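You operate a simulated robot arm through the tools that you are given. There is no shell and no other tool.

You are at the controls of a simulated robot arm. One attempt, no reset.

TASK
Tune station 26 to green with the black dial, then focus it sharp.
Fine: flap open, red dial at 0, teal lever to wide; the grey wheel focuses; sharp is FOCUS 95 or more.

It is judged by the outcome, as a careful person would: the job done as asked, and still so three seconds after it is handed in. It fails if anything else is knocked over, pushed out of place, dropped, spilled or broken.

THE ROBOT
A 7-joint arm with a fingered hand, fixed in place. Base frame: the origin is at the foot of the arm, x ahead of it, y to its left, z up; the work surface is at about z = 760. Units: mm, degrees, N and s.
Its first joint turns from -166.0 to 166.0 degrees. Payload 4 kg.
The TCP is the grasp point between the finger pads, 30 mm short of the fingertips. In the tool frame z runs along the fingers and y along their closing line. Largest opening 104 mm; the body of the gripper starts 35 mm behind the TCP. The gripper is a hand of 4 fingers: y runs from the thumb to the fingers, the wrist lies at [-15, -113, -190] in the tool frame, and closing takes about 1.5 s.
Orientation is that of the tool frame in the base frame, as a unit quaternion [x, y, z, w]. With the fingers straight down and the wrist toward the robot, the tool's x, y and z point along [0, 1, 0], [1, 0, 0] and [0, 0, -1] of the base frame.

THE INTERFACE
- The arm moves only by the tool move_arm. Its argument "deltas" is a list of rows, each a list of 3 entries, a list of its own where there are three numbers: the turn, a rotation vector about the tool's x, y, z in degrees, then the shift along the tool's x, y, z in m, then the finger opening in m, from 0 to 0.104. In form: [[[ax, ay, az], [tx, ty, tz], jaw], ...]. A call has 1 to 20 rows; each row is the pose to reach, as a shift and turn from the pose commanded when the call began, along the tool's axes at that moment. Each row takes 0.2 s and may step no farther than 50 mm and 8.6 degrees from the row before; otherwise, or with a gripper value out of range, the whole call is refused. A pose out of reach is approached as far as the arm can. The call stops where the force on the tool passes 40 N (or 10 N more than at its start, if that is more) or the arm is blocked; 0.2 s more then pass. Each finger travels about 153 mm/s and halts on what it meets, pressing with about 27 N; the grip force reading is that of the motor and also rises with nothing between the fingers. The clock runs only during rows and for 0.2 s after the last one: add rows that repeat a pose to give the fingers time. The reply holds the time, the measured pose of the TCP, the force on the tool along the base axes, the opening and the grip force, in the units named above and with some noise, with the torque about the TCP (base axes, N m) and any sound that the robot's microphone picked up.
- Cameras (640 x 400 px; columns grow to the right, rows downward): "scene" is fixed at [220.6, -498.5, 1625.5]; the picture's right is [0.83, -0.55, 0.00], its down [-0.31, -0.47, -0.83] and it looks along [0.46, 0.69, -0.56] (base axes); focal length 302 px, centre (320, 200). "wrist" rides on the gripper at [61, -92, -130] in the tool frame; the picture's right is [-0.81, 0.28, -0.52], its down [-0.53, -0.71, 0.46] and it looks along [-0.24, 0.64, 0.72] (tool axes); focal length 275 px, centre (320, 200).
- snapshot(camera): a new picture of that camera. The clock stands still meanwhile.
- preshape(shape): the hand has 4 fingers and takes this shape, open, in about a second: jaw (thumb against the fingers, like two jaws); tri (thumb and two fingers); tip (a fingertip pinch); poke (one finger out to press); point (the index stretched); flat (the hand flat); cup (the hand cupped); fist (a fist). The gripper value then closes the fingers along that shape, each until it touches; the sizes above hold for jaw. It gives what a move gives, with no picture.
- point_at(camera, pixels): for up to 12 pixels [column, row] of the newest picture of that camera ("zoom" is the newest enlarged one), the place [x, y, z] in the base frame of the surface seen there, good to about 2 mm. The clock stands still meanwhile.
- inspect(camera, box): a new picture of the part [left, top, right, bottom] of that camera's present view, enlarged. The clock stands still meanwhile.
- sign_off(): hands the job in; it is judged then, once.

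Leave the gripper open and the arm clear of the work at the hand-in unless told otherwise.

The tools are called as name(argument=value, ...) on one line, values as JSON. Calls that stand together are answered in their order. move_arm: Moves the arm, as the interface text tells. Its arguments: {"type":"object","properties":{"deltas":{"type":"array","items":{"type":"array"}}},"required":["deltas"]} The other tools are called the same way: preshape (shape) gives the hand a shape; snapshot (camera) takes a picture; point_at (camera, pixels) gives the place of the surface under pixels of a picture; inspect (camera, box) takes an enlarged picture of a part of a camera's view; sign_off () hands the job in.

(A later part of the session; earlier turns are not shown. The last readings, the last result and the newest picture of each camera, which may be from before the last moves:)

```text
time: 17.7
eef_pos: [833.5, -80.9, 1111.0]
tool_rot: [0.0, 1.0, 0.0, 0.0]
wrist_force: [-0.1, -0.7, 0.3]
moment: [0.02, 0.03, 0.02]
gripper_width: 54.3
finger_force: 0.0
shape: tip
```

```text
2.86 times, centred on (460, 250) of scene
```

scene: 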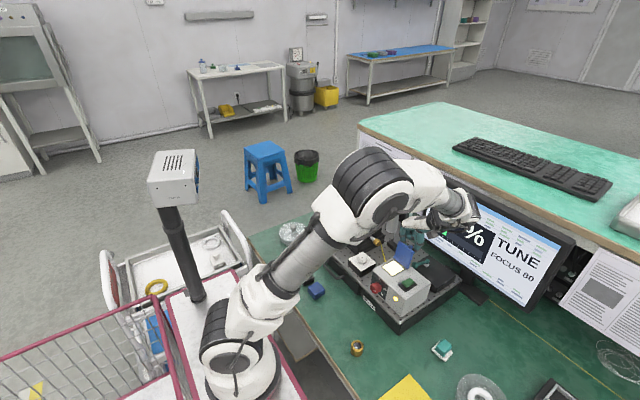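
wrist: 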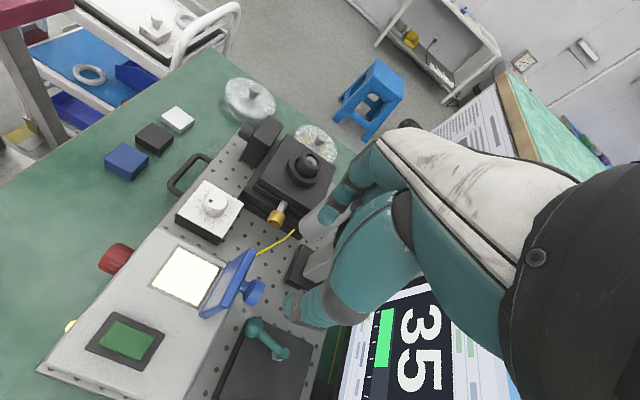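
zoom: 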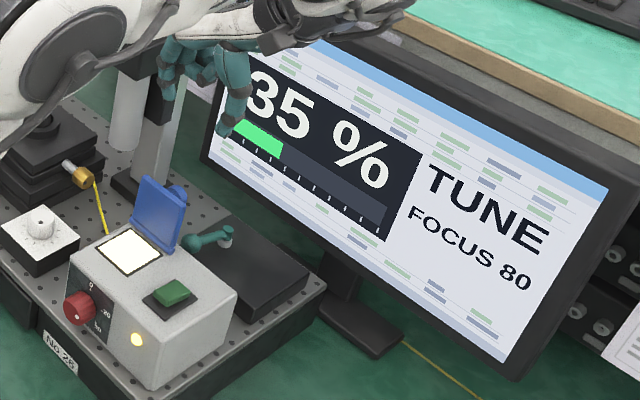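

Flap open: the screen shows "35 %", "TUNE" and "FOCUS 80", and the flap stays up. Next is the teal lever, so I'll look closely for marks that tell which side is wide.

inspect(camera="wrist", box=[200, 290, 340, 400])

inspect(camera="scene", box=[410, 230, 480, 300])

inspect(camera="scene", box=[360, 270, 410, 320])

```text
3.64 times, centred on (270, 345) of wrist
```

zoom: 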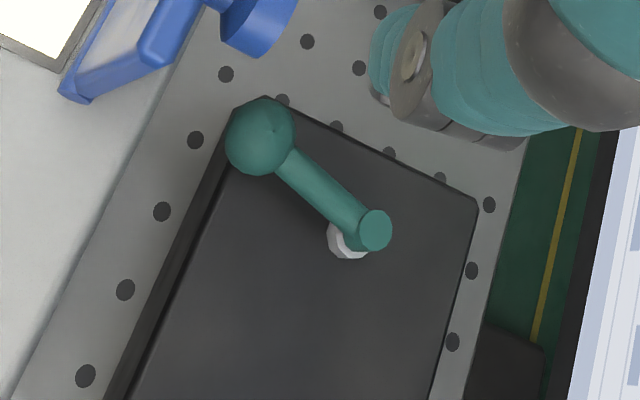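

```text
5.71 times, centred on (445, 265) of scene
```

zoom: 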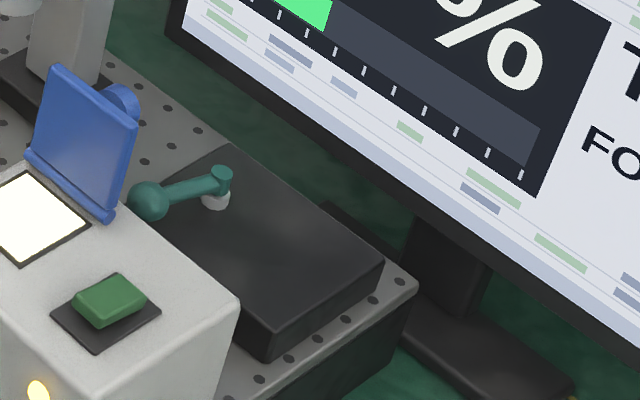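

```text
8.00 times, centred on (385, 295) of scene
```

zoom: 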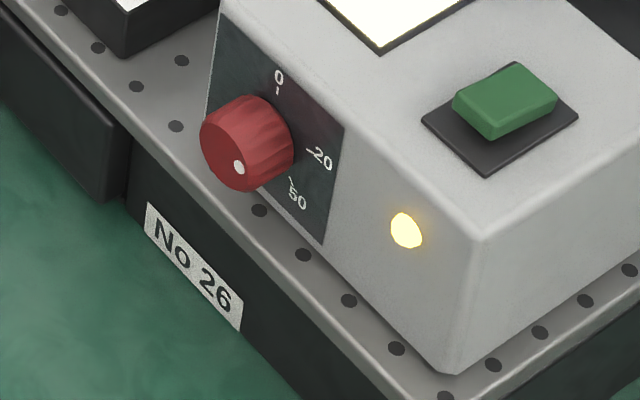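

The red scale reads 0, 20, 50. I need to know exactly where the dial's white mark points.

point_at(camera="zoom", pixels=[[238, 167], [231, 145], [205, 140], [255, 145], [228, 105], [240, 188], [278, 92], [308, 152], [290, 182], [288, 140], [250, 100], [215, 118]])

```text
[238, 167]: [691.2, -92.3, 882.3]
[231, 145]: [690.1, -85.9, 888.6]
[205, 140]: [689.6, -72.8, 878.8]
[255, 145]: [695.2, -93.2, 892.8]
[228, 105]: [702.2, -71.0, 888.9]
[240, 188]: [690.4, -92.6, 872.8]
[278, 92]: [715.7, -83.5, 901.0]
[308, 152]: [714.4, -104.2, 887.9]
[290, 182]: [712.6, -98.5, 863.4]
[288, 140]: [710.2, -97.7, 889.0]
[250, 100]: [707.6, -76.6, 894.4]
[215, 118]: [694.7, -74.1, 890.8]
```

The mark on the red dial points at 20. The lever has no marks, so I'll push it away from its present end and watch the screen. A closed pinch makes a compact probe. I'll close the fingers up here and measure the hand's outline first.

move_arm(deltas=[[[0, 0, 0], [-0.02, 0, 0], 0.02], [[0, 0, 0], [-0.04, 0.0, 0], 0.0], [[0, 0, 0], [-0.058, 0.005, 0.0], 0.0], [[0, 0, 0], [-0.058, 0.01, 0.0], 0.0], [[0, 0, 0], [-0.058, 0.01, 0.0], 0.0]])

inspect(camera="scene", box=[370, 160, 490, 280])

snapshot(camera="wrist")

```text
time: 18.9
eef_pos: [891.1, -69.4, 1110.0]
tool_rot: [0.0, 1.0, 0.0, 0.0]
wrist_force: [-0.1, -0.2, -0.4]
moment: [-0.07, 0.01, 0.0]
gripper_width: 0.1
finger_force: 26.9
shape: tip
```

```text
3.33 times, centred on (430, 220) of scene
```

zoom: 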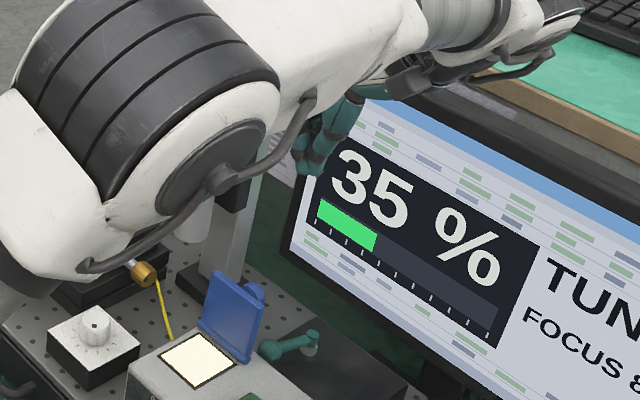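

```text
taken
```

wrist: 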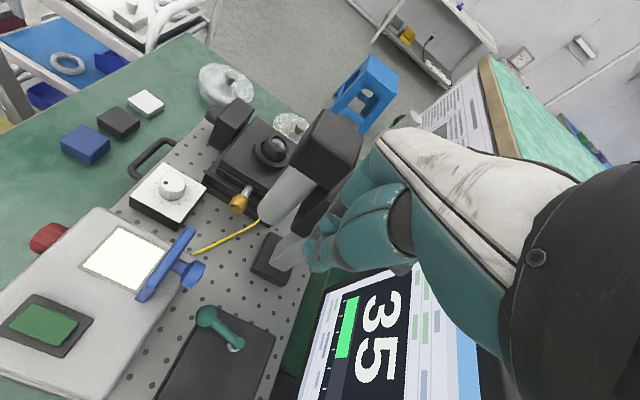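

point_at(camera="zoom", pixels=[[100, 225], [80, 265], [150, 200], [220, 180], [300, 100], [310, 170], [325, 130], [350, 110], [330, 70], [20, 250], [300, 165], [385, 60]])

point_at(camera="wrist", pixels=[[310, 262], [320, 240], [350, 200], [375, 165], [390, 140], [345, 250], [325, 265], [405, 118], [340, 120], [360, 200]])

```text
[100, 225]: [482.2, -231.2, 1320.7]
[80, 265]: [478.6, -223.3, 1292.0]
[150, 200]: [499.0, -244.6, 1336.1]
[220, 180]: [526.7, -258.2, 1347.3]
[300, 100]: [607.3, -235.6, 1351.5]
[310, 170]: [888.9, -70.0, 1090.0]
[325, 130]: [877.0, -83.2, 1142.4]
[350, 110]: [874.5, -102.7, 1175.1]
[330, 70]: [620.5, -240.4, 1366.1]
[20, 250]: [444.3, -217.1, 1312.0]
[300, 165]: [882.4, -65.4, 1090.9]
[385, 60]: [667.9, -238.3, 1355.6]
```

```text
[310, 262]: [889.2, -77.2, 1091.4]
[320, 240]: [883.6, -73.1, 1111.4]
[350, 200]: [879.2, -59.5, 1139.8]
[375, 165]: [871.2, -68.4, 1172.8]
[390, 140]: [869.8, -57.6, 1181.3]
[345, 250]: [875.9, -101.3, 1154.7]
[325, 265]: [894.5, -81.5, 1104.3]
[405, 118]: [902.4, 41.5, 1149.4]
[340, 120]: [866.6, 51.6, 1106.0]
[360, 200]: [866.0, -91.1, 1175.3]
```

The probe tip is about 30 mm below the TCP and the hand stays clear of the column. I'll descend beside the lever arm on its +y side, first to TCP z≈930.

move_arm(deltas=[[[0, 0, 0], [0, 0, 0.045], 0.0], [[0, 0, 0], [0, 0, 0.09], 0.0], [[0, 0, 0], [0, 0, 0.135], 0.0], [[0, 0, 0], [0, 0, 0.18], 0.0]])

snapshot(camera="wrist")

inspect(camera="scene", box=[380, 190, 480, 290])

```text
time: 19.9
eef_pos: [889.9, -70.5, 930.2]
tool_rot: [0.0, 1.0, -0.002, 0.001]
wrist_force: [-0.2, -0.9, 0.1]
moment: [0.01, 0.0, -0.01]
gripper_width: 0.0
finger_force: 27.1
shape: tip
```

```text
taken
```

wrist: 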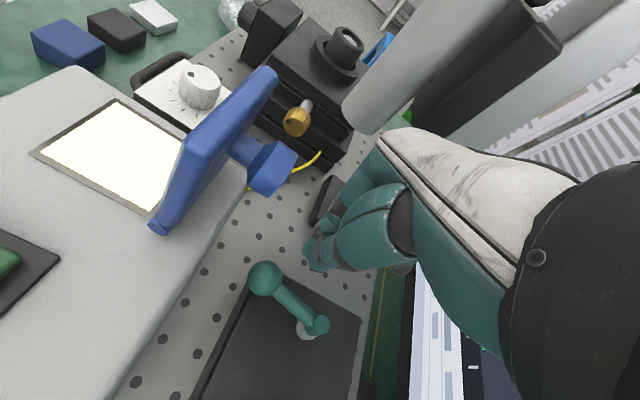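

```text
4.00 times, centred on (430, 240) of scene
```

zoom: 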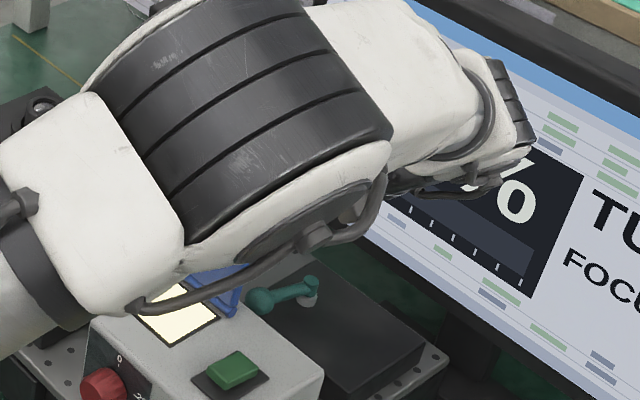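

The elbow came down in front of the box, so I'll check its height there and measure the lever from the wrist view.

point_at(camera="zoom", pixels=[[140, 308], [180, 270], [90, 310], [270, 280], [330, 240], [375, 200], [200, 230], [60, 330], [20, 350]])

point_at(camera="wrist", pixels=[[265, 280], [255, 275], [290, 300], [318, 325], [305, 335], [310, 262], [318, 268], [320, 240], [270, 170], [285, 190], [270, 75], [250, 350]])

```text
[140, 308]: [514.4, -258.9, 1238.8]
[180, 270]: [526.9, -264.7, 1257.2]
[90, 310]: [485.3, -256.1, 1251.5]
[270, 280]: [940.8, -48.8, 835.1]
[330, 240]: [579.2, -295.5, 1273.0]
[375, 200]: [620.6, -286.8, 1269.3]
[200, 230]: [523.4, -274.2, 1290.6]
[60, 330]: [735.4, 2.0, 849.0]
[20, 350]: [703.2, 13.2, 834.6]
```

```text
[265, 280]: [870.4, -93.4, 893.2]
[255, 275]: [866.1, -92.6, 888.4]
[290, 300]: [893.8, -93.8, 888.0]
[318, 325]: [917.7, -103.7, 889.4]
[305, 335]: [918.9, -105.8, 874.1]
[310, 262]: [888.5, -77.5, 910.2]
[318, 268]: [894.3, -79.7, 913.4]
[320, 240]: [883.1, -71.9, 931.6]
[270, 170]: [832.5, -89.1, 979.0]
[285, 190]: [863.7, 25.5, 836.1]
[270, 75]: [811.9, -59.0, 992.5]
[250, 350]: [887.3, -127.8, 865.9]
```

The elbow is well clear at z>1230. The lever arm's +y face is around y=-89 and the probe's face around -79. I'll descend to tip z≈874, then push toward -y along the arc in small steps.

move_arm(deltas=[[[0, 0, 0], [0, 0.001, 0.014], 0.0], [[0, 0, 0], [0, 0.001, 0.027], 0.0], [[0, 0, 0], [0.001, -0.008, 0.027], 0.0], [[0, 0, 0], [0.002, -0.014, 0.027], 0.0], [[0, 0, 0], [0.003, -0.02, 0.027], 0.0], [[0, 0, 0], [0.004, -0.026, 0.027], 0.0]])

snapshot(camera="wrist")

snapshot(camera="scene")

```text
time: 21.3
eef_pos: [886.8, -95.2, 903.6]
tool_rot: [0.0, 1.0, -0.001, 0.0]
wrist_force: [-0.9, 1.4, 1.0]
moment: [-0.02, 0.02, 0.03]
gripper_width: 0.1
finger_force: 27.4
shape: tip
```

```text
taken
```

wrist: 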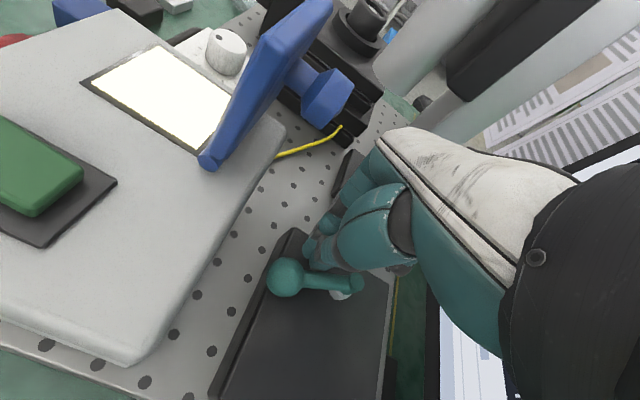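

```text
taken
```

scene: 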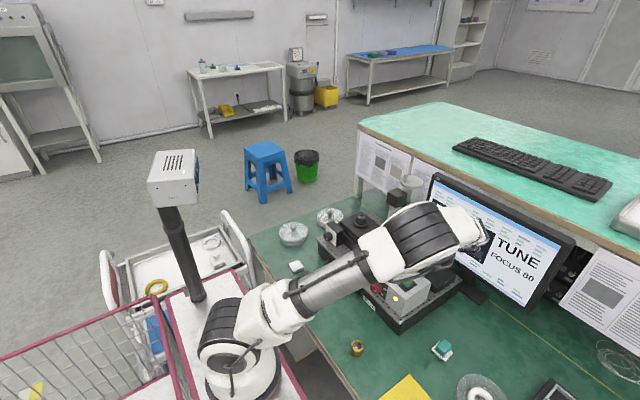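

The lever is turning with the probe. I continue along its arc.

move_arm(deltas=[[[0, 0, 0], [0.002, -0.006, 0.0], 0.0], [[0, 0, 0], [0.002, -0.012, 0.0], 0.0], [[0, 0, 0], [0.0, -0.018, 0.0], 0.0], [[0, 0, 0], [-0.002, -0.023, 0.0], 0.0]])

snapshot(camera="wrist")

inspect(camera="scene", box=[420, 170, 580, 310])

```text
time: 22.3
eef_pos: [888.3, -118.1, 902.4]
tool_rot: [0.0, 1.0, 0.0, -0.001]
wrist_force: [-1.3, -0.5, -0.3]
moment: [-0.02, 0.05, -0.02]
gripper_width: 0.0
finger_force: 26.8
shape: tip
```

```text
taken
```

wrist: 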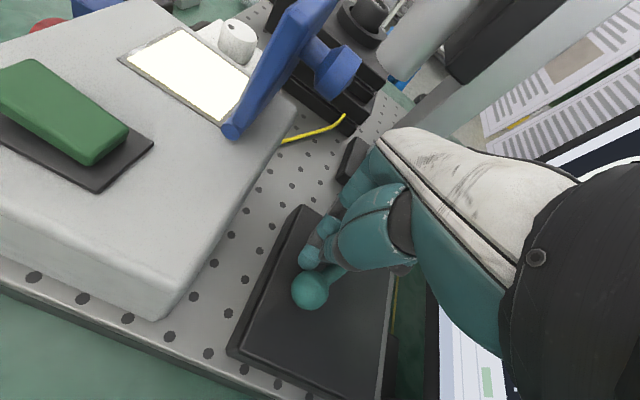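

```text
2.86 times, centred on (500, 240) of scene
```

zoom: 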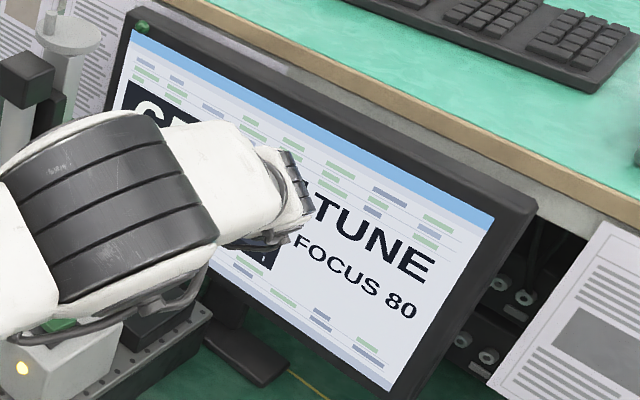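

The percentage seems to have changed but the arm hides most of it. I'll measure where the lever ball is.

point_at(camera="wrist", pixels=[[310, 290], [335, 272], [310, 258], [325, 228], [360, 330], [305, 215]])

inspect(camera="scene", box=[440, 190, 500, 240])

```text
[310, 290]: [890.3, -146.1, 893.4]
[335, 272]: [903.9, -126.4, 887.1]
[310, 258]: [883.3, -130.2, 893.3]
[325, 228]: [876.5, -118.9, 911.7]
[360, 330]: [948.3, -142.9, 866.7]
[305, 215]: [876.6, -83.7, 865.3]
```

```text
8.00 times, centred on (470, 215) of scene
```

zoom: 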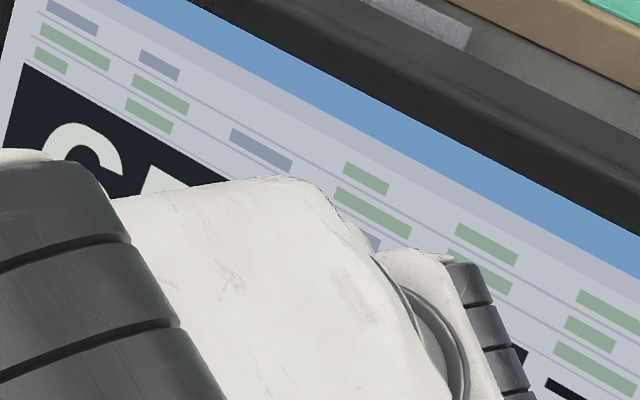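

The lever has swung about 70°, from 168° to 238°. I'll keep going gently to find its end stop, watching the force.

move_arm(deltas=[[[0, 0, 0], [-0.0025, -0.003, 0.0], 0.0], [[0, 0, 0], [-0.0046, -0.006, 0.0], 0.0], [[0, 0, 0], [-0.0066, -0.008, 0.0], 0.0], [[0, 0, 0], [-0.0086, -0.01, 0.0], 0.0]])

snapshot(camera="wrist")

point_at(camera="wrist", pixels=[[310, 290], [320, 290], [325, 295], [335, 280], [310, 258]])

```text
time: 23.4
eef_pos: [892.7, -124.2, 905.0]
tool_rot: [-0.004, 1.0, 0.003, -0.007]
wrist_force: [-18.8, 7.7, 7.5]
moment: [0.18, 0.31, 0.08]
gripper_width: 0.3
finger_force: 26.6
shape: tip
stopped in row 4: the force on the tool passed its limit at 43 N (the readings are from after the stop); the commanded pose is now the measured one
```

```text
taken
```

wrist: 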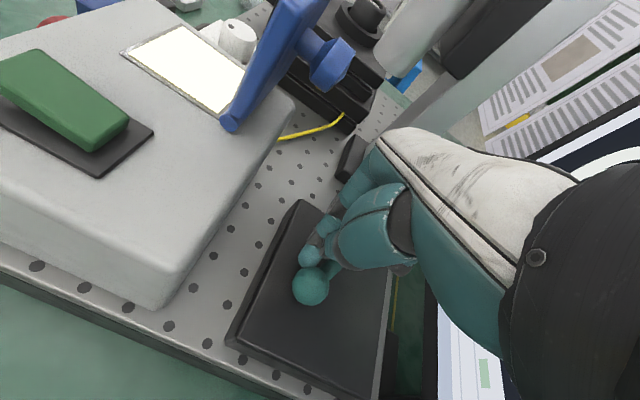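

```text
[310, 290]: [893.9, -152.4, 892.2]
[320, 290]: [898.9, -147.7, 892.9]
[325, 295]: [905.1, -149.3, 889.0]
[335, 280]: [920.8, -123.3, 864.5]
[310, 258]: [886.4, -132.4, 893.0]
```

The lever is at its far stop, about 246°. I'll back off and rise, then move toward the robot so I can read the screen.

move_arm(deltas=[[[0, 0, 0], [0.002, 0.008, -0.0], 0.0], [[0, 0, 0], [0.002, 0.014, -0.03], 0.0], [[0, 0, 0], [0.002, 0.014, -0.075], 0.0], [[0, 0, 0], [0.002, 0.014, -0.12], 0.0], [[0, 0, 0], [0.002, 0.014, -0.165], 0.0], [[0, 0, 0], [0.002, 0.014, -0.21], 0.0], [[0, 0, 0], [0.05, 0.014, -0.22], 0.0], [[0, 0, 0], [0.1, 0.014, -0.22], 0.0], [[0, 0, 0], [0.14, 0.014, -0.22], 0.0], [[0, 0, 0], [0.18, 0.014, -0.22], 0.0]])

snapshot(camera="scene")

snapshot(camera="wrist")

```text
time: 25.6
eef_pos: [714.4, -112.3, 1124.1]
tool_rot: [-0.002, 1.0, 0.003, -0.004]
wrist_force: [-0.3, 0.2, 0.4]
moment: [0.01, 0.02, 0.02]
gripper_width: 0.0
finger_force: 27.4
shape: tip
```

```text
taken
```

scene: 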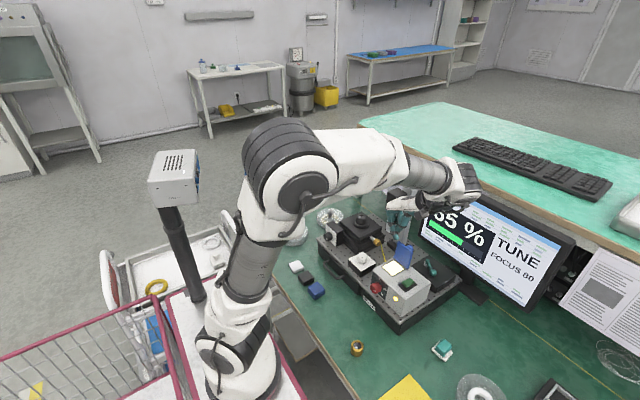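

```text
taken
```

wrist: 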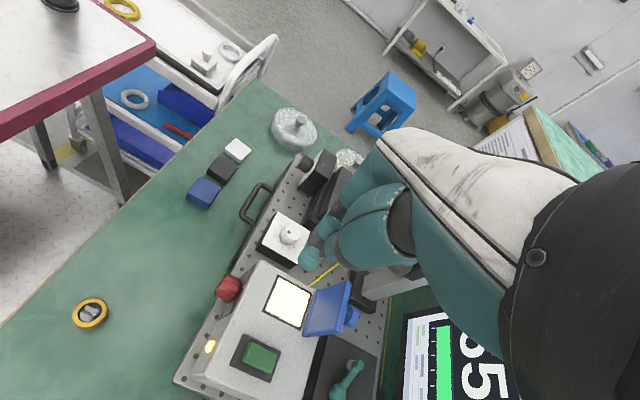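

inspect(camera="scene", box=[420, 170, 580, 310])

inspect(camera="scene", box=[380, 220, 470, 300])

inspect(camera="wrist", box=[400, 300, 520, 400])

```text
2.86 times, centred on (500, 240) of scene
```

zoom: 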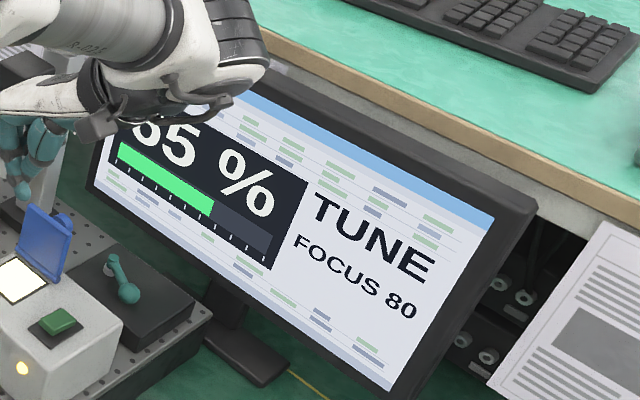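

```text
5.00 times, centred on (425, 260) of scene
```

zoom: 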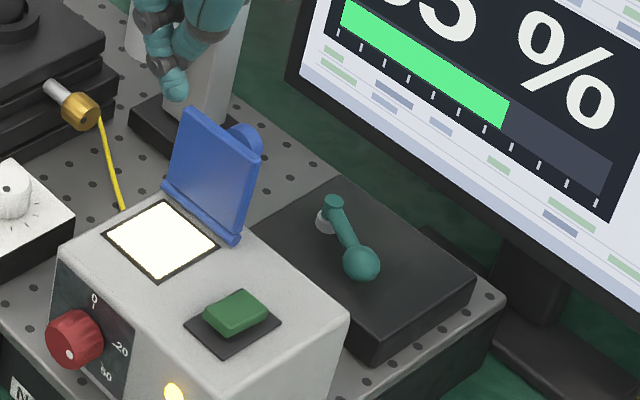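

```text
4.00 times, centred on (460, 350) of wrist
```

zoom: 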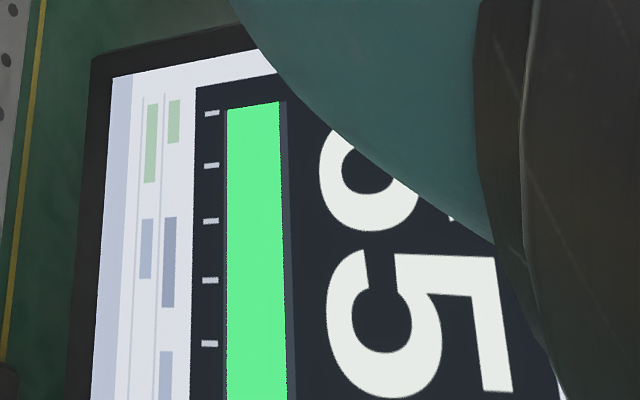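

The signal rose to 65 %, so this end of the lever is "wide". Next is the red dial, which must go from 20 back to 0, about 70° counter-clockwise seen from the front. I want the hand yawed with its wrist on the +y side, so the curled fingers stay on the -x side, away from the box. So I'll yaw 180° up here.

move_arm(deltas=[[[0, 0, 8], [0, 0, 0], 0.0], [[0, 0, 16], [0, 0, 0], 0.0], [[0, 0, 24], [0, 0, 0], 0.0], [[0, 0, 32], [0, 0, 0], 0.0], [[0, 0, 40], [0, 0, 0], 0.0], [[0, 0, 48], [0, 0, 0], 0.02], [[0, 0, 56], [0, 0, 0], 0.05], [[0, 0, 64], [0, 0, 0], 0.05], [[0, 0, 72], [0, 0, 0], 0.05], [[0, 0, 80], [0, 0, 0], 0.05], [[0, 0, 88], [0, 0, 0], 0.05], [[0, 0, 96], [0, 0, 0], 0.05], [[0, 0, 104], [0, 0, 0], 0.05], [[0, 0, 112], [0, 0, 0], 0.05], [[0, 0, 120], [0, 0, 0], 0.05], [[0, 0, 128], [0, 0, 0], 0.05], [[0, 0, 136], [0, 0, 0], 0.05], [[0, 0, 144], [0, 0, 0], 0.05], [[0, 0, 152], [0, 0, 0], 0.05], [[0, 0, 160], [0, 0, 0], 0.05]])

snapshot(camera="scene")

```text
time: 29.8
eef_pos: [715.4, -112.5, 1124.7]
tool_rot: [0.985, 0.175, -0.003, -0.002]
wrist_force: [-0.3, 0.5, -0.3]
moment: [0.03, 0.02, 0.0]
gripper_width: 49.8
finger_force: 0.0
shape: tip
```

```text
taken
```

scene: 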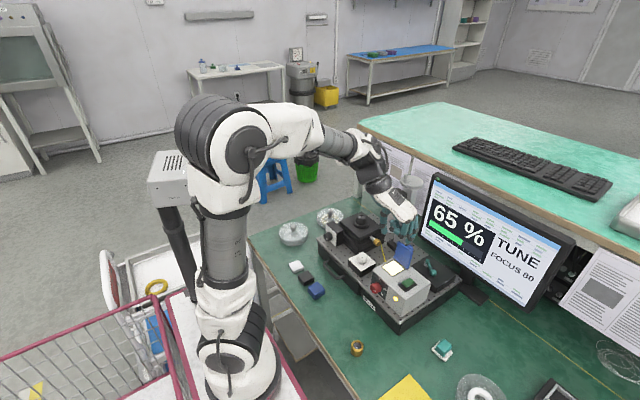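

65 % is confirmed. I'll finish the last 20° of yaw.

move_arm(deltas=[[[0, 0, 8], [0, 0, 0], 0.05], [[0, 0, 16], [0, 0, 0], 0.05], [[0, 0, 20.1], [0, 0, 0], 0.05], [[0, 0, 20.1], [0, 0, 0], 0.05]])

inspect(camera="scene", box=[330, 120, 470, 320])

snapshot(camera="wrist")

```text
time: 30.8
eef_pos: [714.7, -112.5, 1124.6]
tool_rot: [1.0, 0.001, -0.004, -0.002]
wrist_force: [-0.5, -0.3, 0.9]
moment: [-0.03, 0.01, -0.02]
gripper_width: 49.4
finger_force: 0.2
shape: tip
```

```text
2.00 times, centred on (400, 220) of scene
```

zoom: 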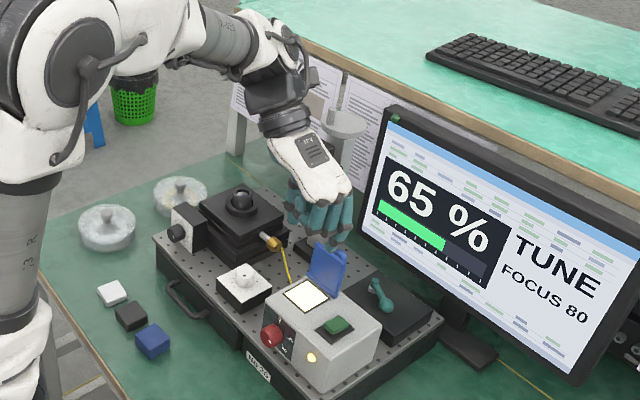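

```text
taken
```

wrist: 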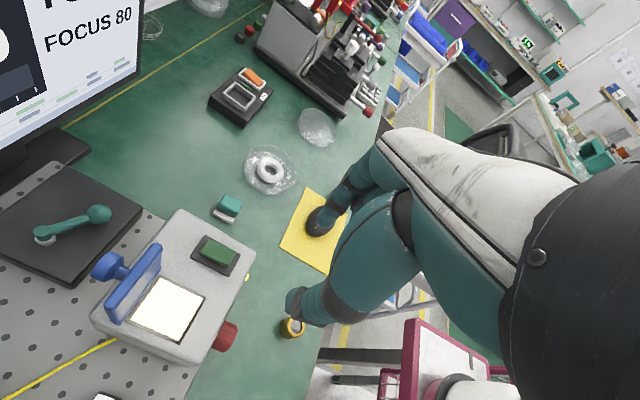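

The yaw is done: tool x=+x, y=-y, z=down. The red knob's axis is at about (y -84.3, z 879.5), with x from 690 to 712. I'll lean the hand 25° toward -y and pre-position it 100 mm back along its own axis above the knob.

move_arm(deltas=[[[8, 0, 0], [-0.006, 0.004, 0.039], 0.05], [[16, 0, 0], [-0.012, 0.008, 0.078], 0.05], [[24, 0, 0], [-0.017, 0.012, 0.117], 0.05], [[25, 0, 0], [-0.0197, 0.0141, 0.1545], 0.05], [[25, 0, 0], [-0.0197, 0.0141, 0.1545], 0.05]])

inspect(camera="scene", box=[340, 200, 450, 310])

snapshot(camera="wrist")

```text
time: 31.9
eef_pos: [694.0, -127.1, 968.3]
tool_rot: [0.976, 0.001, -0.004, -0.219]
wrist_force: [-0.1, -1.3, 0.2]
moment: [0.08, 0.0, 0.05]
gripper_width: 49.7
finger_force: 0.2
shape: tip
```

```text
3.64 times, centred on (395, 255) of scene
```

zoom: 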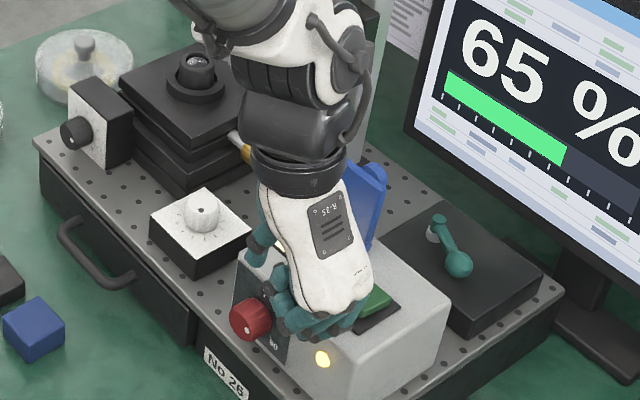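

```text
taken
```

wrist: 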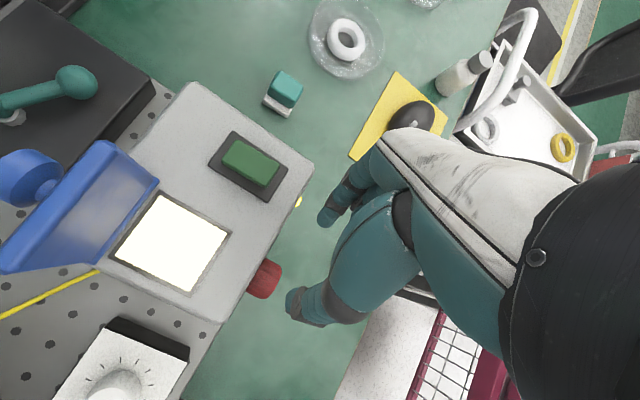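

I'll measure the thumb tip, index tip and knob from this view before advancing.

point_at(camera="wrist", pixels=[[292, 298], [296, 315], [310, 320], [322, 218], [330, 224], [262, 280], [275, 275], [255, 292], [272, 290], [335, 205], [245, 290], [205, 318]])

inspect(camera="wrist", box=[220, 180, 370, 340])

```text
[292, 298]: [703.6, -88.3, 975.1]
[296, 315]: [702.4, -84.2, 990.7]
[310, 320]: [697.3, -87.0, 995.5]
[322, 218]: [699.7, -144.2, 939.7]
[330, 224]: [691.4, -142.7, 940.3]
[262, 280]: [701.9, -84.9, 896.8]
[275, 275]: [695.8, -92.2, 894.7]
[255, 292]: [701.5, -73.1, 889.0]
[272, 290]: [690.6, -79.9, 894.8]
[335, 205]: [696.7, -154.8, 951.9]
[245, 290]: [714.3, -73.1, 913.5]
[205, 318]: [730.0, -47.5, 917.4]
```

```text
2.50 times, centred on (295, 260) of wrist
```

zoom: 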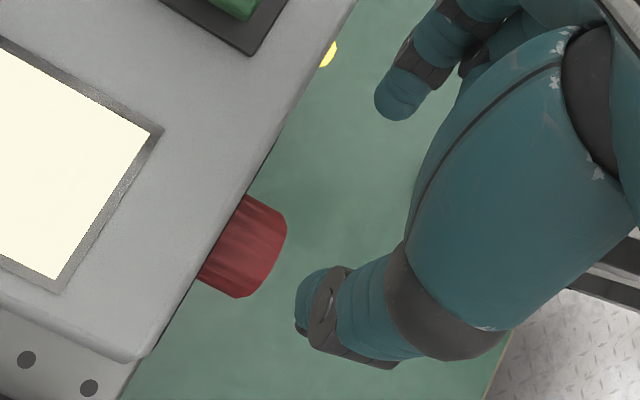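

The knob radius is about 17 mm. The thumb is at tool y -38 and the index at +28. I'll open a bit more, shift 3 mm toward the box and advance 60 mm, then check.

move_arm(deltas=[[[0, 0, 0], [0.003, 0, 0.0], 0.062], [[0, 0, 0], [0.003, 0, 0.03], 0.062], [[0, 0, 0], [0.003, 0, 0.06], 0.062]])

inspect(camera="scene", box=[340, 230, 430, 320])

inspect(camera="wrist", box=[200, 180, 370, 340])

```text
time: 32.8
eef_pos: [696.4, -105.7, 917.5]
tool_rot: [0.976, 0.001, -0.004, -0.218]
wrist_force: [-0.8, -0.2, 0.1]
moment: [-0.02, 0.0, -0.02]
gripper_width: 61.7
finger_force: 0.1
shape: tip
```

```text
4.44 times, centred on (385, 275) of scene
```

zoom: 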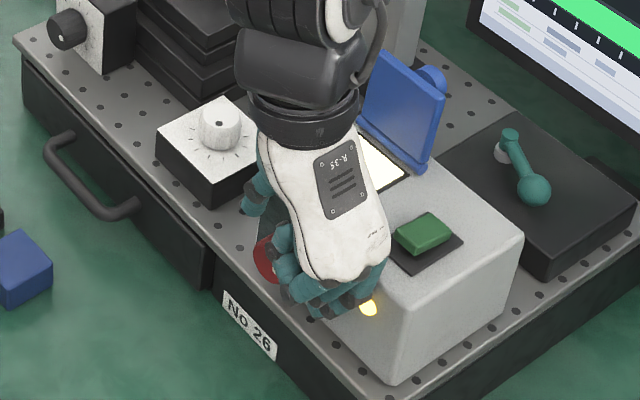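

```text
2.50 times, centred on (285, 260) of wrist
```

zoom: 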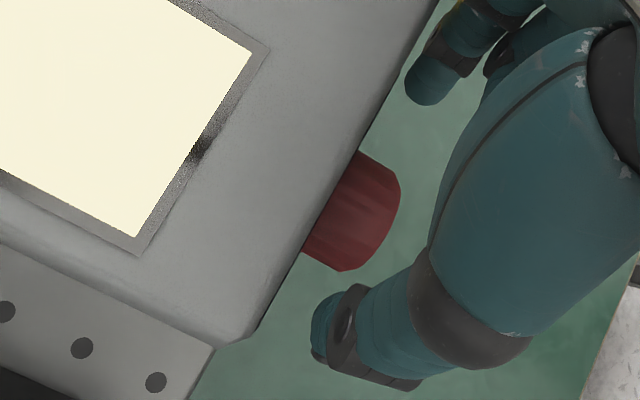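

The knob lies between thumb and index, and there is a visible gap to the box edge all along. I advance 27 mm more and check.

move_arm(deltas=[[[0, 0, 0], [0.0015, 0, 0.014], 0.062], [[0, 0, 0], [0.0015, 0, 0.027], 0.062]])

inspect(camera="scene", box=[340, 230, 430, 320])

inspect(camera="wrist", box=[200, 180, 370, 340])

```text
time: 33.4
eef_pos: [697.7, -91.1, 891.4]
tool_rot: [0.976, 0.002, -0.004, -0.218]
wrist_force: [-0.3, -0.6, 1.0]
moment: [0.04, 0.0, 0.0]
gripper_width: 61.7
finger_force: 0.0
shape: tip
```

```text
4.44 times, centred on (385, 275) of scene
```

zoom: 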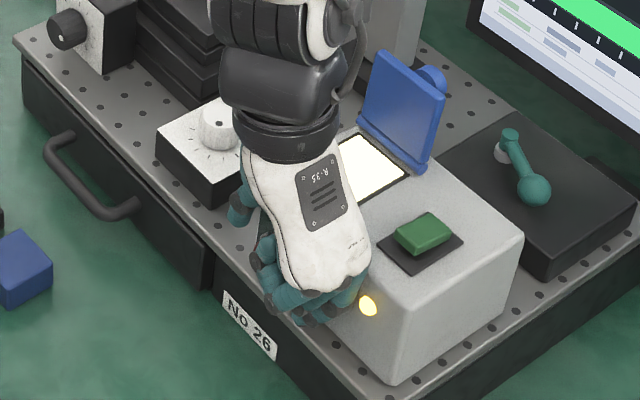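

```text
2.50 times, centred on (285, 260) of wrist
```

zoom: 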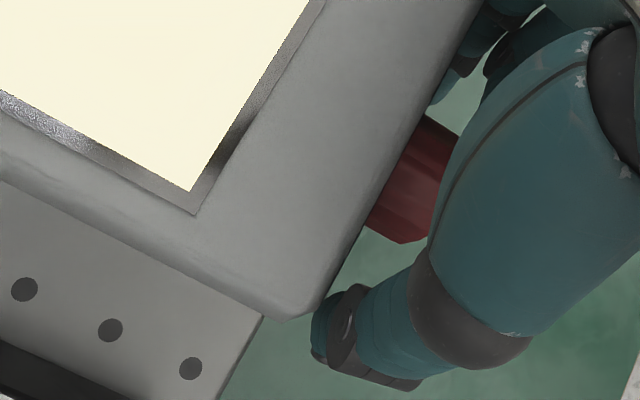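

In position with no contact. Closing on the red knob.

move_arm(deltas=[[[0, 0, 0], [0, 0, 0], 0.045], [[0, 0, 0], [0, 0, 0], 0.03], [[0, 0, 0], [0, 0, 0], 0.02], [[0, 0, 0], [0, 0, 0], 0.02]])

inspect(camera="scene", box=[340, 230, 430, 320])

inspect(camera="wrist", box=[200, 180, 370, 340])

```text
time: 34.4
eef_pos: [697.3, -90.7, 891.3]
tool_rot: [0.976, 0.001, -0.004, -0.218]
wrist_force: [-0.7, 0.9, 0.0]
moment: [0.03, -0.07, -0.03]
gripper_width: 21.3
finger_force: 0.1
shape: tip
```

```text
4.44 times, centred on (385, 275) of scene
```

zoom: 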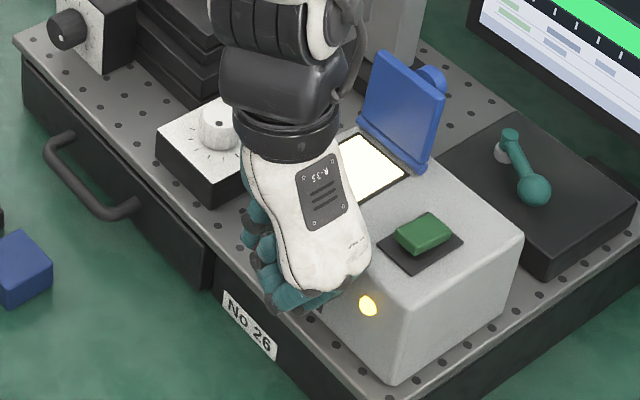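

```text
2.50 times, centred on (285, 260) of wrist
```

zoom: 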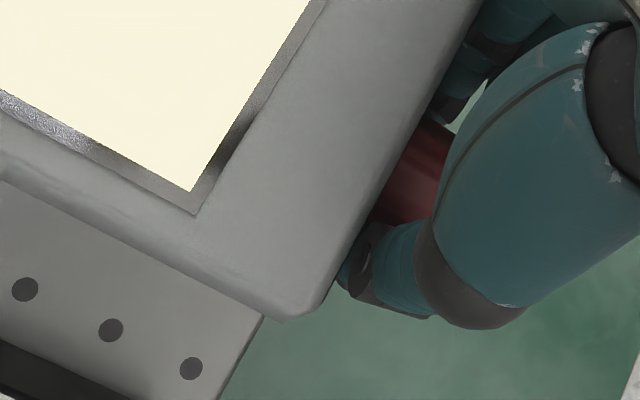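

Width is 21 mm with no force yet, so I close further.

move_arm(deltas=[[[0, 0, 0], [0, 0, 0], 0.01], [[0, 0, 0], [0, 0, 0], 0.0], [[0, 0, 0], [0, 0, 0], 0.0], [[0, 0, 0], [0, 0, 0], 0.0], [[0, 0, 0], [0, 0, 0], 0.0]])

inspect(camera="wrist", box=[200, 180, 370, 340])

inspect(camera="scene", box=[370, 260, 420, 310])

```text
time: 35.5
eef_pos: [698.2, -90.6, 890.5]
tool_rot: [0.976, 0.001, -0.005, -0.218]
wrist_force: [-1.6, 11.4, -14.3]
moment: [0.01, 0.05, 0.02]
gripper_width: 20.5
finger_force: 27.5
shape: tip
```

```text
2.50 times, centred on (285, 260) of wrist
```

zoom: 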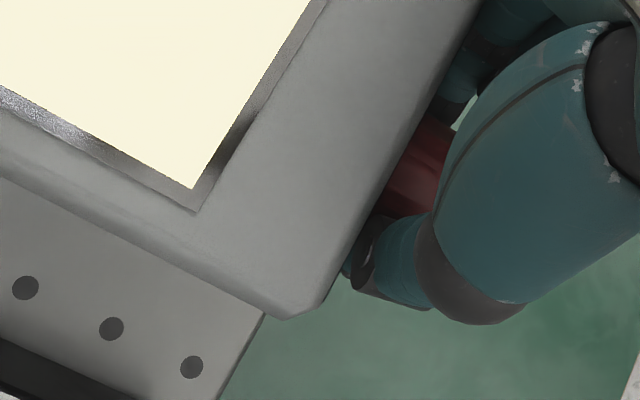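

```text
8.00 times, centred on (395, 285) of scene
```

zoom: 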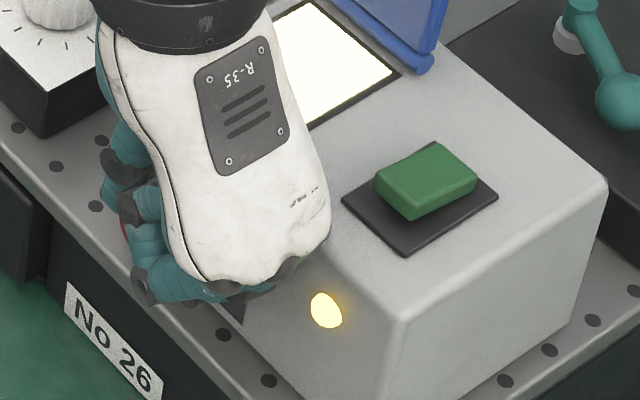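

Gripped at 20.5 mm with 27 N. Now I turn the knob counter-clockwise by swinging the hand 35° about the knob axis.

move_arm(deltas=[[[-6, 0, 0], [0, -0.00136, 0.0001], 0.0], [[-12, 0, 0], [0, -0.0027, 0.0003], 0.0], [[-18, 0, 0], [0, -0.004, 0.0006], 0.0], [[-24, 0, 0], [0, -0.0053, 0.0011], 0.0], [[-30, 0, 0], [0, -0.0065, 0.0017], 0.0], [[-35, 0, 0], [0, -0.0075, 0.0024], 0.0]])

snapshot(camera="scene")

inspect(camera="scene", box=[355, 240, 415, 310])

inspect(camera="wrist", box=[200, 180, 370, 340])

```text
time: 37.0
eef_pos: [698.9, -82.3, 891.9]
tool_rot: [0.996, 0.002, -0.004, 0.086]
wrist_force: [-6.4, -4.0, -22.3]
moment: [0.03, 0.14, -0.07]
gripper_width: 19.4
finger_force: 27.5
shape: tip
```

```text
taken
```

scene: 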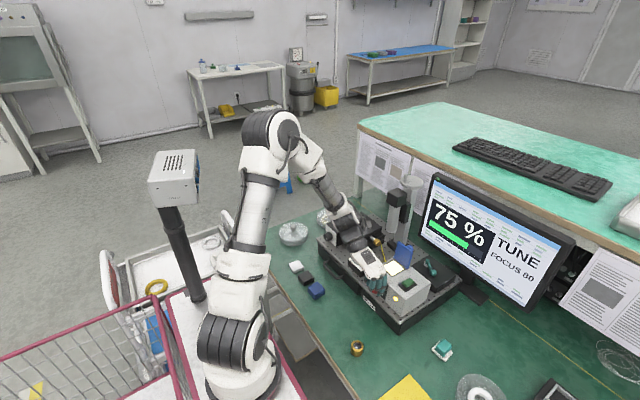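

```text
5.71 times, centred on (385, 275) of scene
```

zoom: 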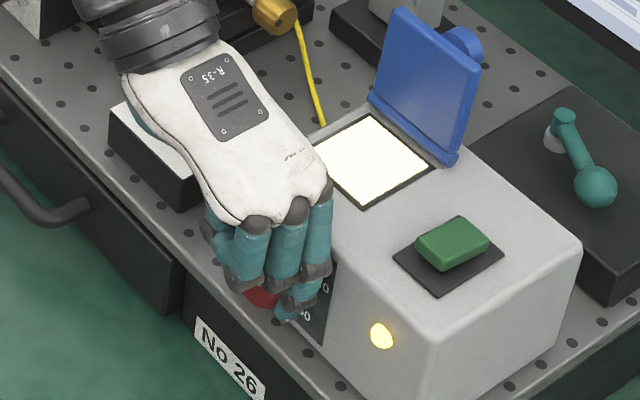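

```text
2.50 times, centred on (285, 260) of wrist
```

zoom: 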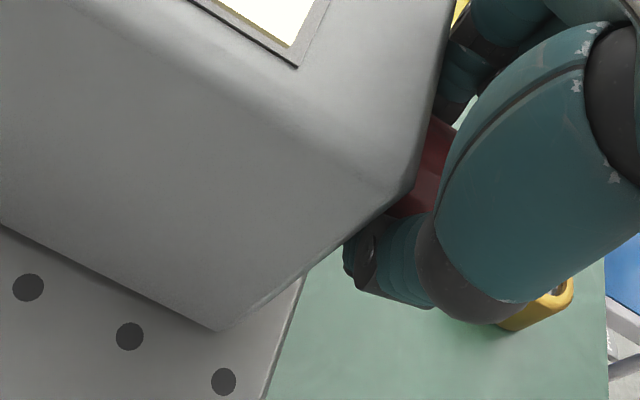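

It works: the signal is now 75 %. I'll open, swing back 35°, re-grip and repeat.

move_arm(deltas=[[[0, 0, 0], [0, 0, 0], 0.03], [[0, 0, 0], [0, 0, 0], 0.062], [[0, 0, 0], [0, 0, 0], 0.062], [[6, 0, 0], [0, 0.00136, 0.0001], 0.062], [[12, 0, 0], [0, 0.0027, 0.0003], 0.062], [[18, 0, 0], [0, 0.004, 0.0006], 0.062], [[24, 0, 0], [0, 0.0053, 0.0011], 0.062], [[30, 0, 0], [0, 0.0065, 0.0017], 0.062], [[35, 0, 0], [0, 0.0075, 0.0024], 0.062], [[37, 0, 0], [0, 0.0078, 0.0026], 0.062], [[37, 0, 0], [0, 0.0078, 0.0026], 0.045], [[37, 0, 0], [0, 0.0078, 0.0026], 0.02], [[37, 0, 0], [0, 0.0078, 0.0026], 0.0], [[37, 0, 0], [0, 0.0078, 0.0026], 0.0], [[37, 0, 0], [0, 0.0078, 0.0026], 0.0]])

inspect(camera="scene", box=[420, 170, 580, 310])

inspect(camera="wrist", box=[200, 180, 370, 340])

```text
time: 40.1
eef_pos: [698.1, -90.7, 889.9]
tool_rot: [0.972, 0.002, -0.006, -0.236]
wrist_force: [-3.7, 5.2, -13.4]
moment: [0.01, 0.0, -0.09]
gripper_width: 20.7
finger_force: 27.0
shape: tip
```

```text
2.86 times, centred on (500, 240) of scene
```

zoom: 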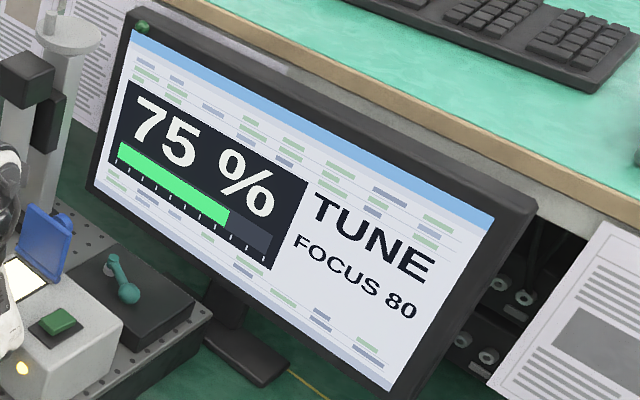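

```text
2.50 times, centred on (285, 260) of wrist
```

zoom: 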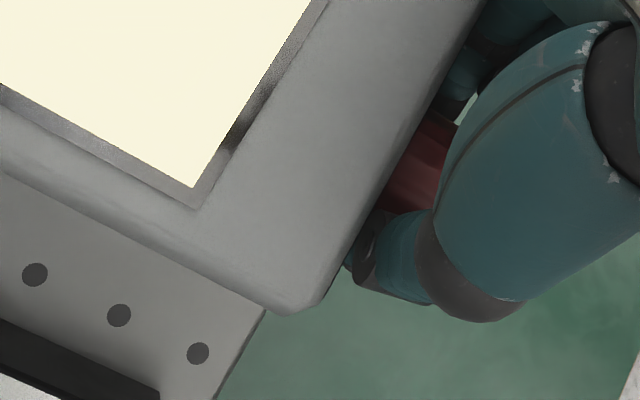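

Re-gripped and still 75 %. Second stroke.

move_arm(deltas=[[[-6, 0, 0], [0, -0.00136, 0.0001], 0.0], [[-12, 0, 0], [0, -0.0027, 0.0003], 0.0], [[-18, 0, 0], [0, -0.004, 0.0006], 0.0], [[-24, 0, 0], [0, -0.0053, 0.0011], 0.0], [[-30, 0, 0], [0, -0.0065, 0.0017], 0.0], [[-35, 0, 0], [0, -0.0075, 0.0024], 0.0]])

inspect(camera="scene", box=[420, 170, 580, 310])

inspect(camera="wrist", box=[200, 180, 370, 340])

```text
time: 41.5
eef_pos: [698.5, -83.5, 892.5]
tool_rot: [0.998, 0.002, -0.005, 0.068]
wrist_force: [-3.3, 0.7, -27.3]
moment: [0.06, 0.07, -0.06]
gripper_width: 19.7
finger_force: 26.8
shape: tip
```

```text
2.86 times, centred on (500, 240) of scene
```

zoom: 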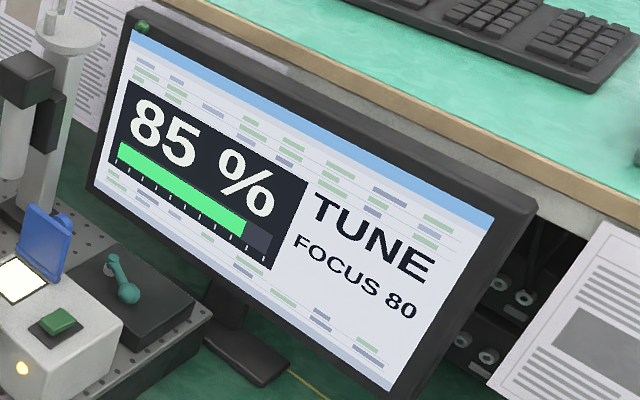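

```text
2.50 times, centred on (285, 260) of wrist
```

zoom: 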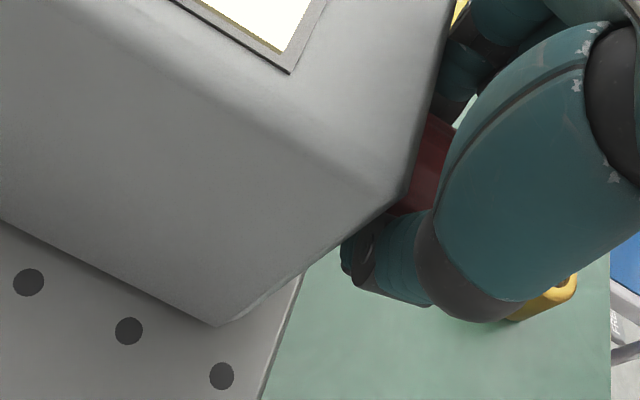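

85 % now. I'll release and back off upward to look at where the mark points.

move_arm(deltas=[[[0, 0, 0], [0, 0, 0], 0.03], [[0, 0, 0], [0, 0, 0], 0.062], [[0, 0, 0], [0, 0, 0], 0.062], [[0, 0, 0], [0, 0, -0.045], 0.062], [[0, 0, 0], [0, 0, -0.09], 0.062], [[0, 0, 0], [-0.02, 0, -0.13], 0.062], [[0, 0, 0], [-0.04, 0, -0.17], 0.062]])

inspect(camera="scene", box=[360, 260, 410, 310])

inspect(camera="scene", box=[420, 170, 580, 310])

```text
time: 43.1
eef_pos: [658.6, -58.4, 1060.4]
tool_rot: [0.998, 0.001, -0.004, 0.068]
wrist_force: [0.3, 0.8, 0.0]
moment: [-0.03, 0.0, 0.01]
gripper_width: 61.6
finger_force: 0.0
shape: tip
```

```text
8.00 times, centred on (385, 285) of scene
```

zoom: 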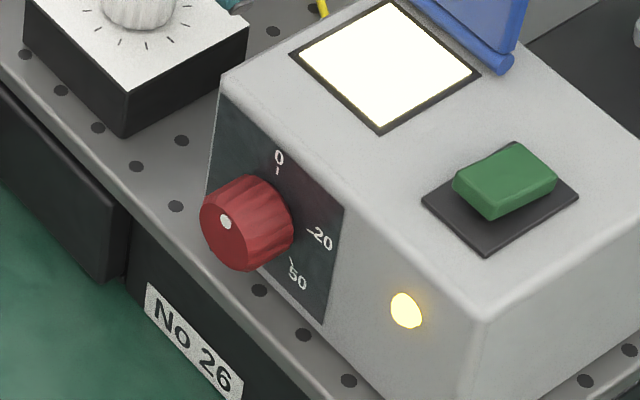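

```text
2.86 times, centred on (500, 240) of scene
```

zoom: 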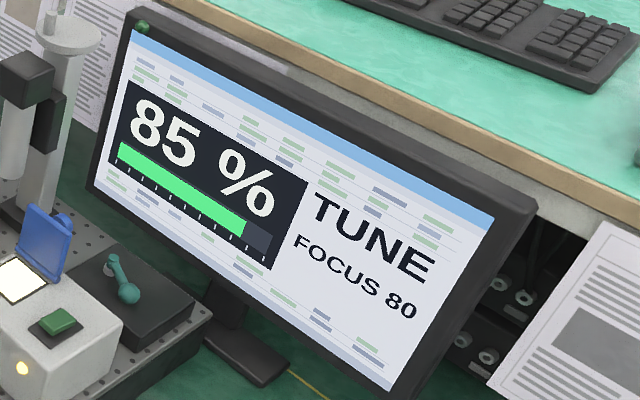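

inspect(camera="scene", box=[365, 275, 395, 305])

point_at(camera="zoom", pixels=[[175, 210], [170, 200], [182, 218], [250, 70], [255, 95], [210, 260], [130, 200], [190, 310], [130, 260], [230, 250]])

```text
13.33 times, centred on (380, 290) of scene
```

zoom: 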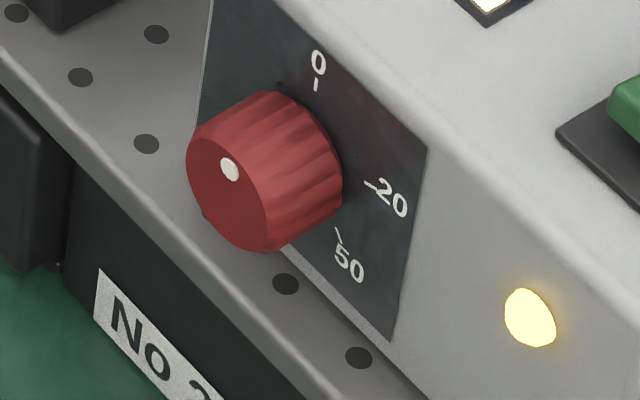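

```text
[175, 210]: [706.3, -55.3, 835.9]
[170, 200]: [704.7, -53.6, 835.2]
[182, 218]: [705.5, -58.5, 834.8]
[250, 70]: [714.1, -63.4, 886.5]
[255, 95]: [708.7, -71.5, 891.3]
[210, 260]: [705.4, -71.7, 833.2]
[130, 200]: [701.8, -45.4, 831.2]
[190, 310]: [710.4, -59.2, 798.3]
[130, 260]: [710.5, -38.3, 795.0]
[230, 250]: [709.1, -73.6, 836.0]
```

point_at(camera="zoom", pixels=[[229, 169], [230, 195], [195, 155], [265, 240], [200, 200], [265, 170], [230, 130], [316, 85], [368, 185], [338, 232]])

```text
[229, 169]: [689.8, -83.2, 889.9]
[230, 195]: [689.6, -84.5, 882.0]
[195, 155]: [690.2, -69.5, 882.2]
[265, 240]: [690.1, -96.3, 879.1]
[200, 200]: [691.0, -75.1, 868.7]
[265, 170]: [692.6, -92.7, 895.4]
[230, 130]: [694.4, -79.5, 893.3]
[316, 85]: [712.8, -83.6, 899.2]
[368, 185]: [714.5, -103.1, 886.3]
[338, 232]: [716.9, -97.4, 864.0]
```

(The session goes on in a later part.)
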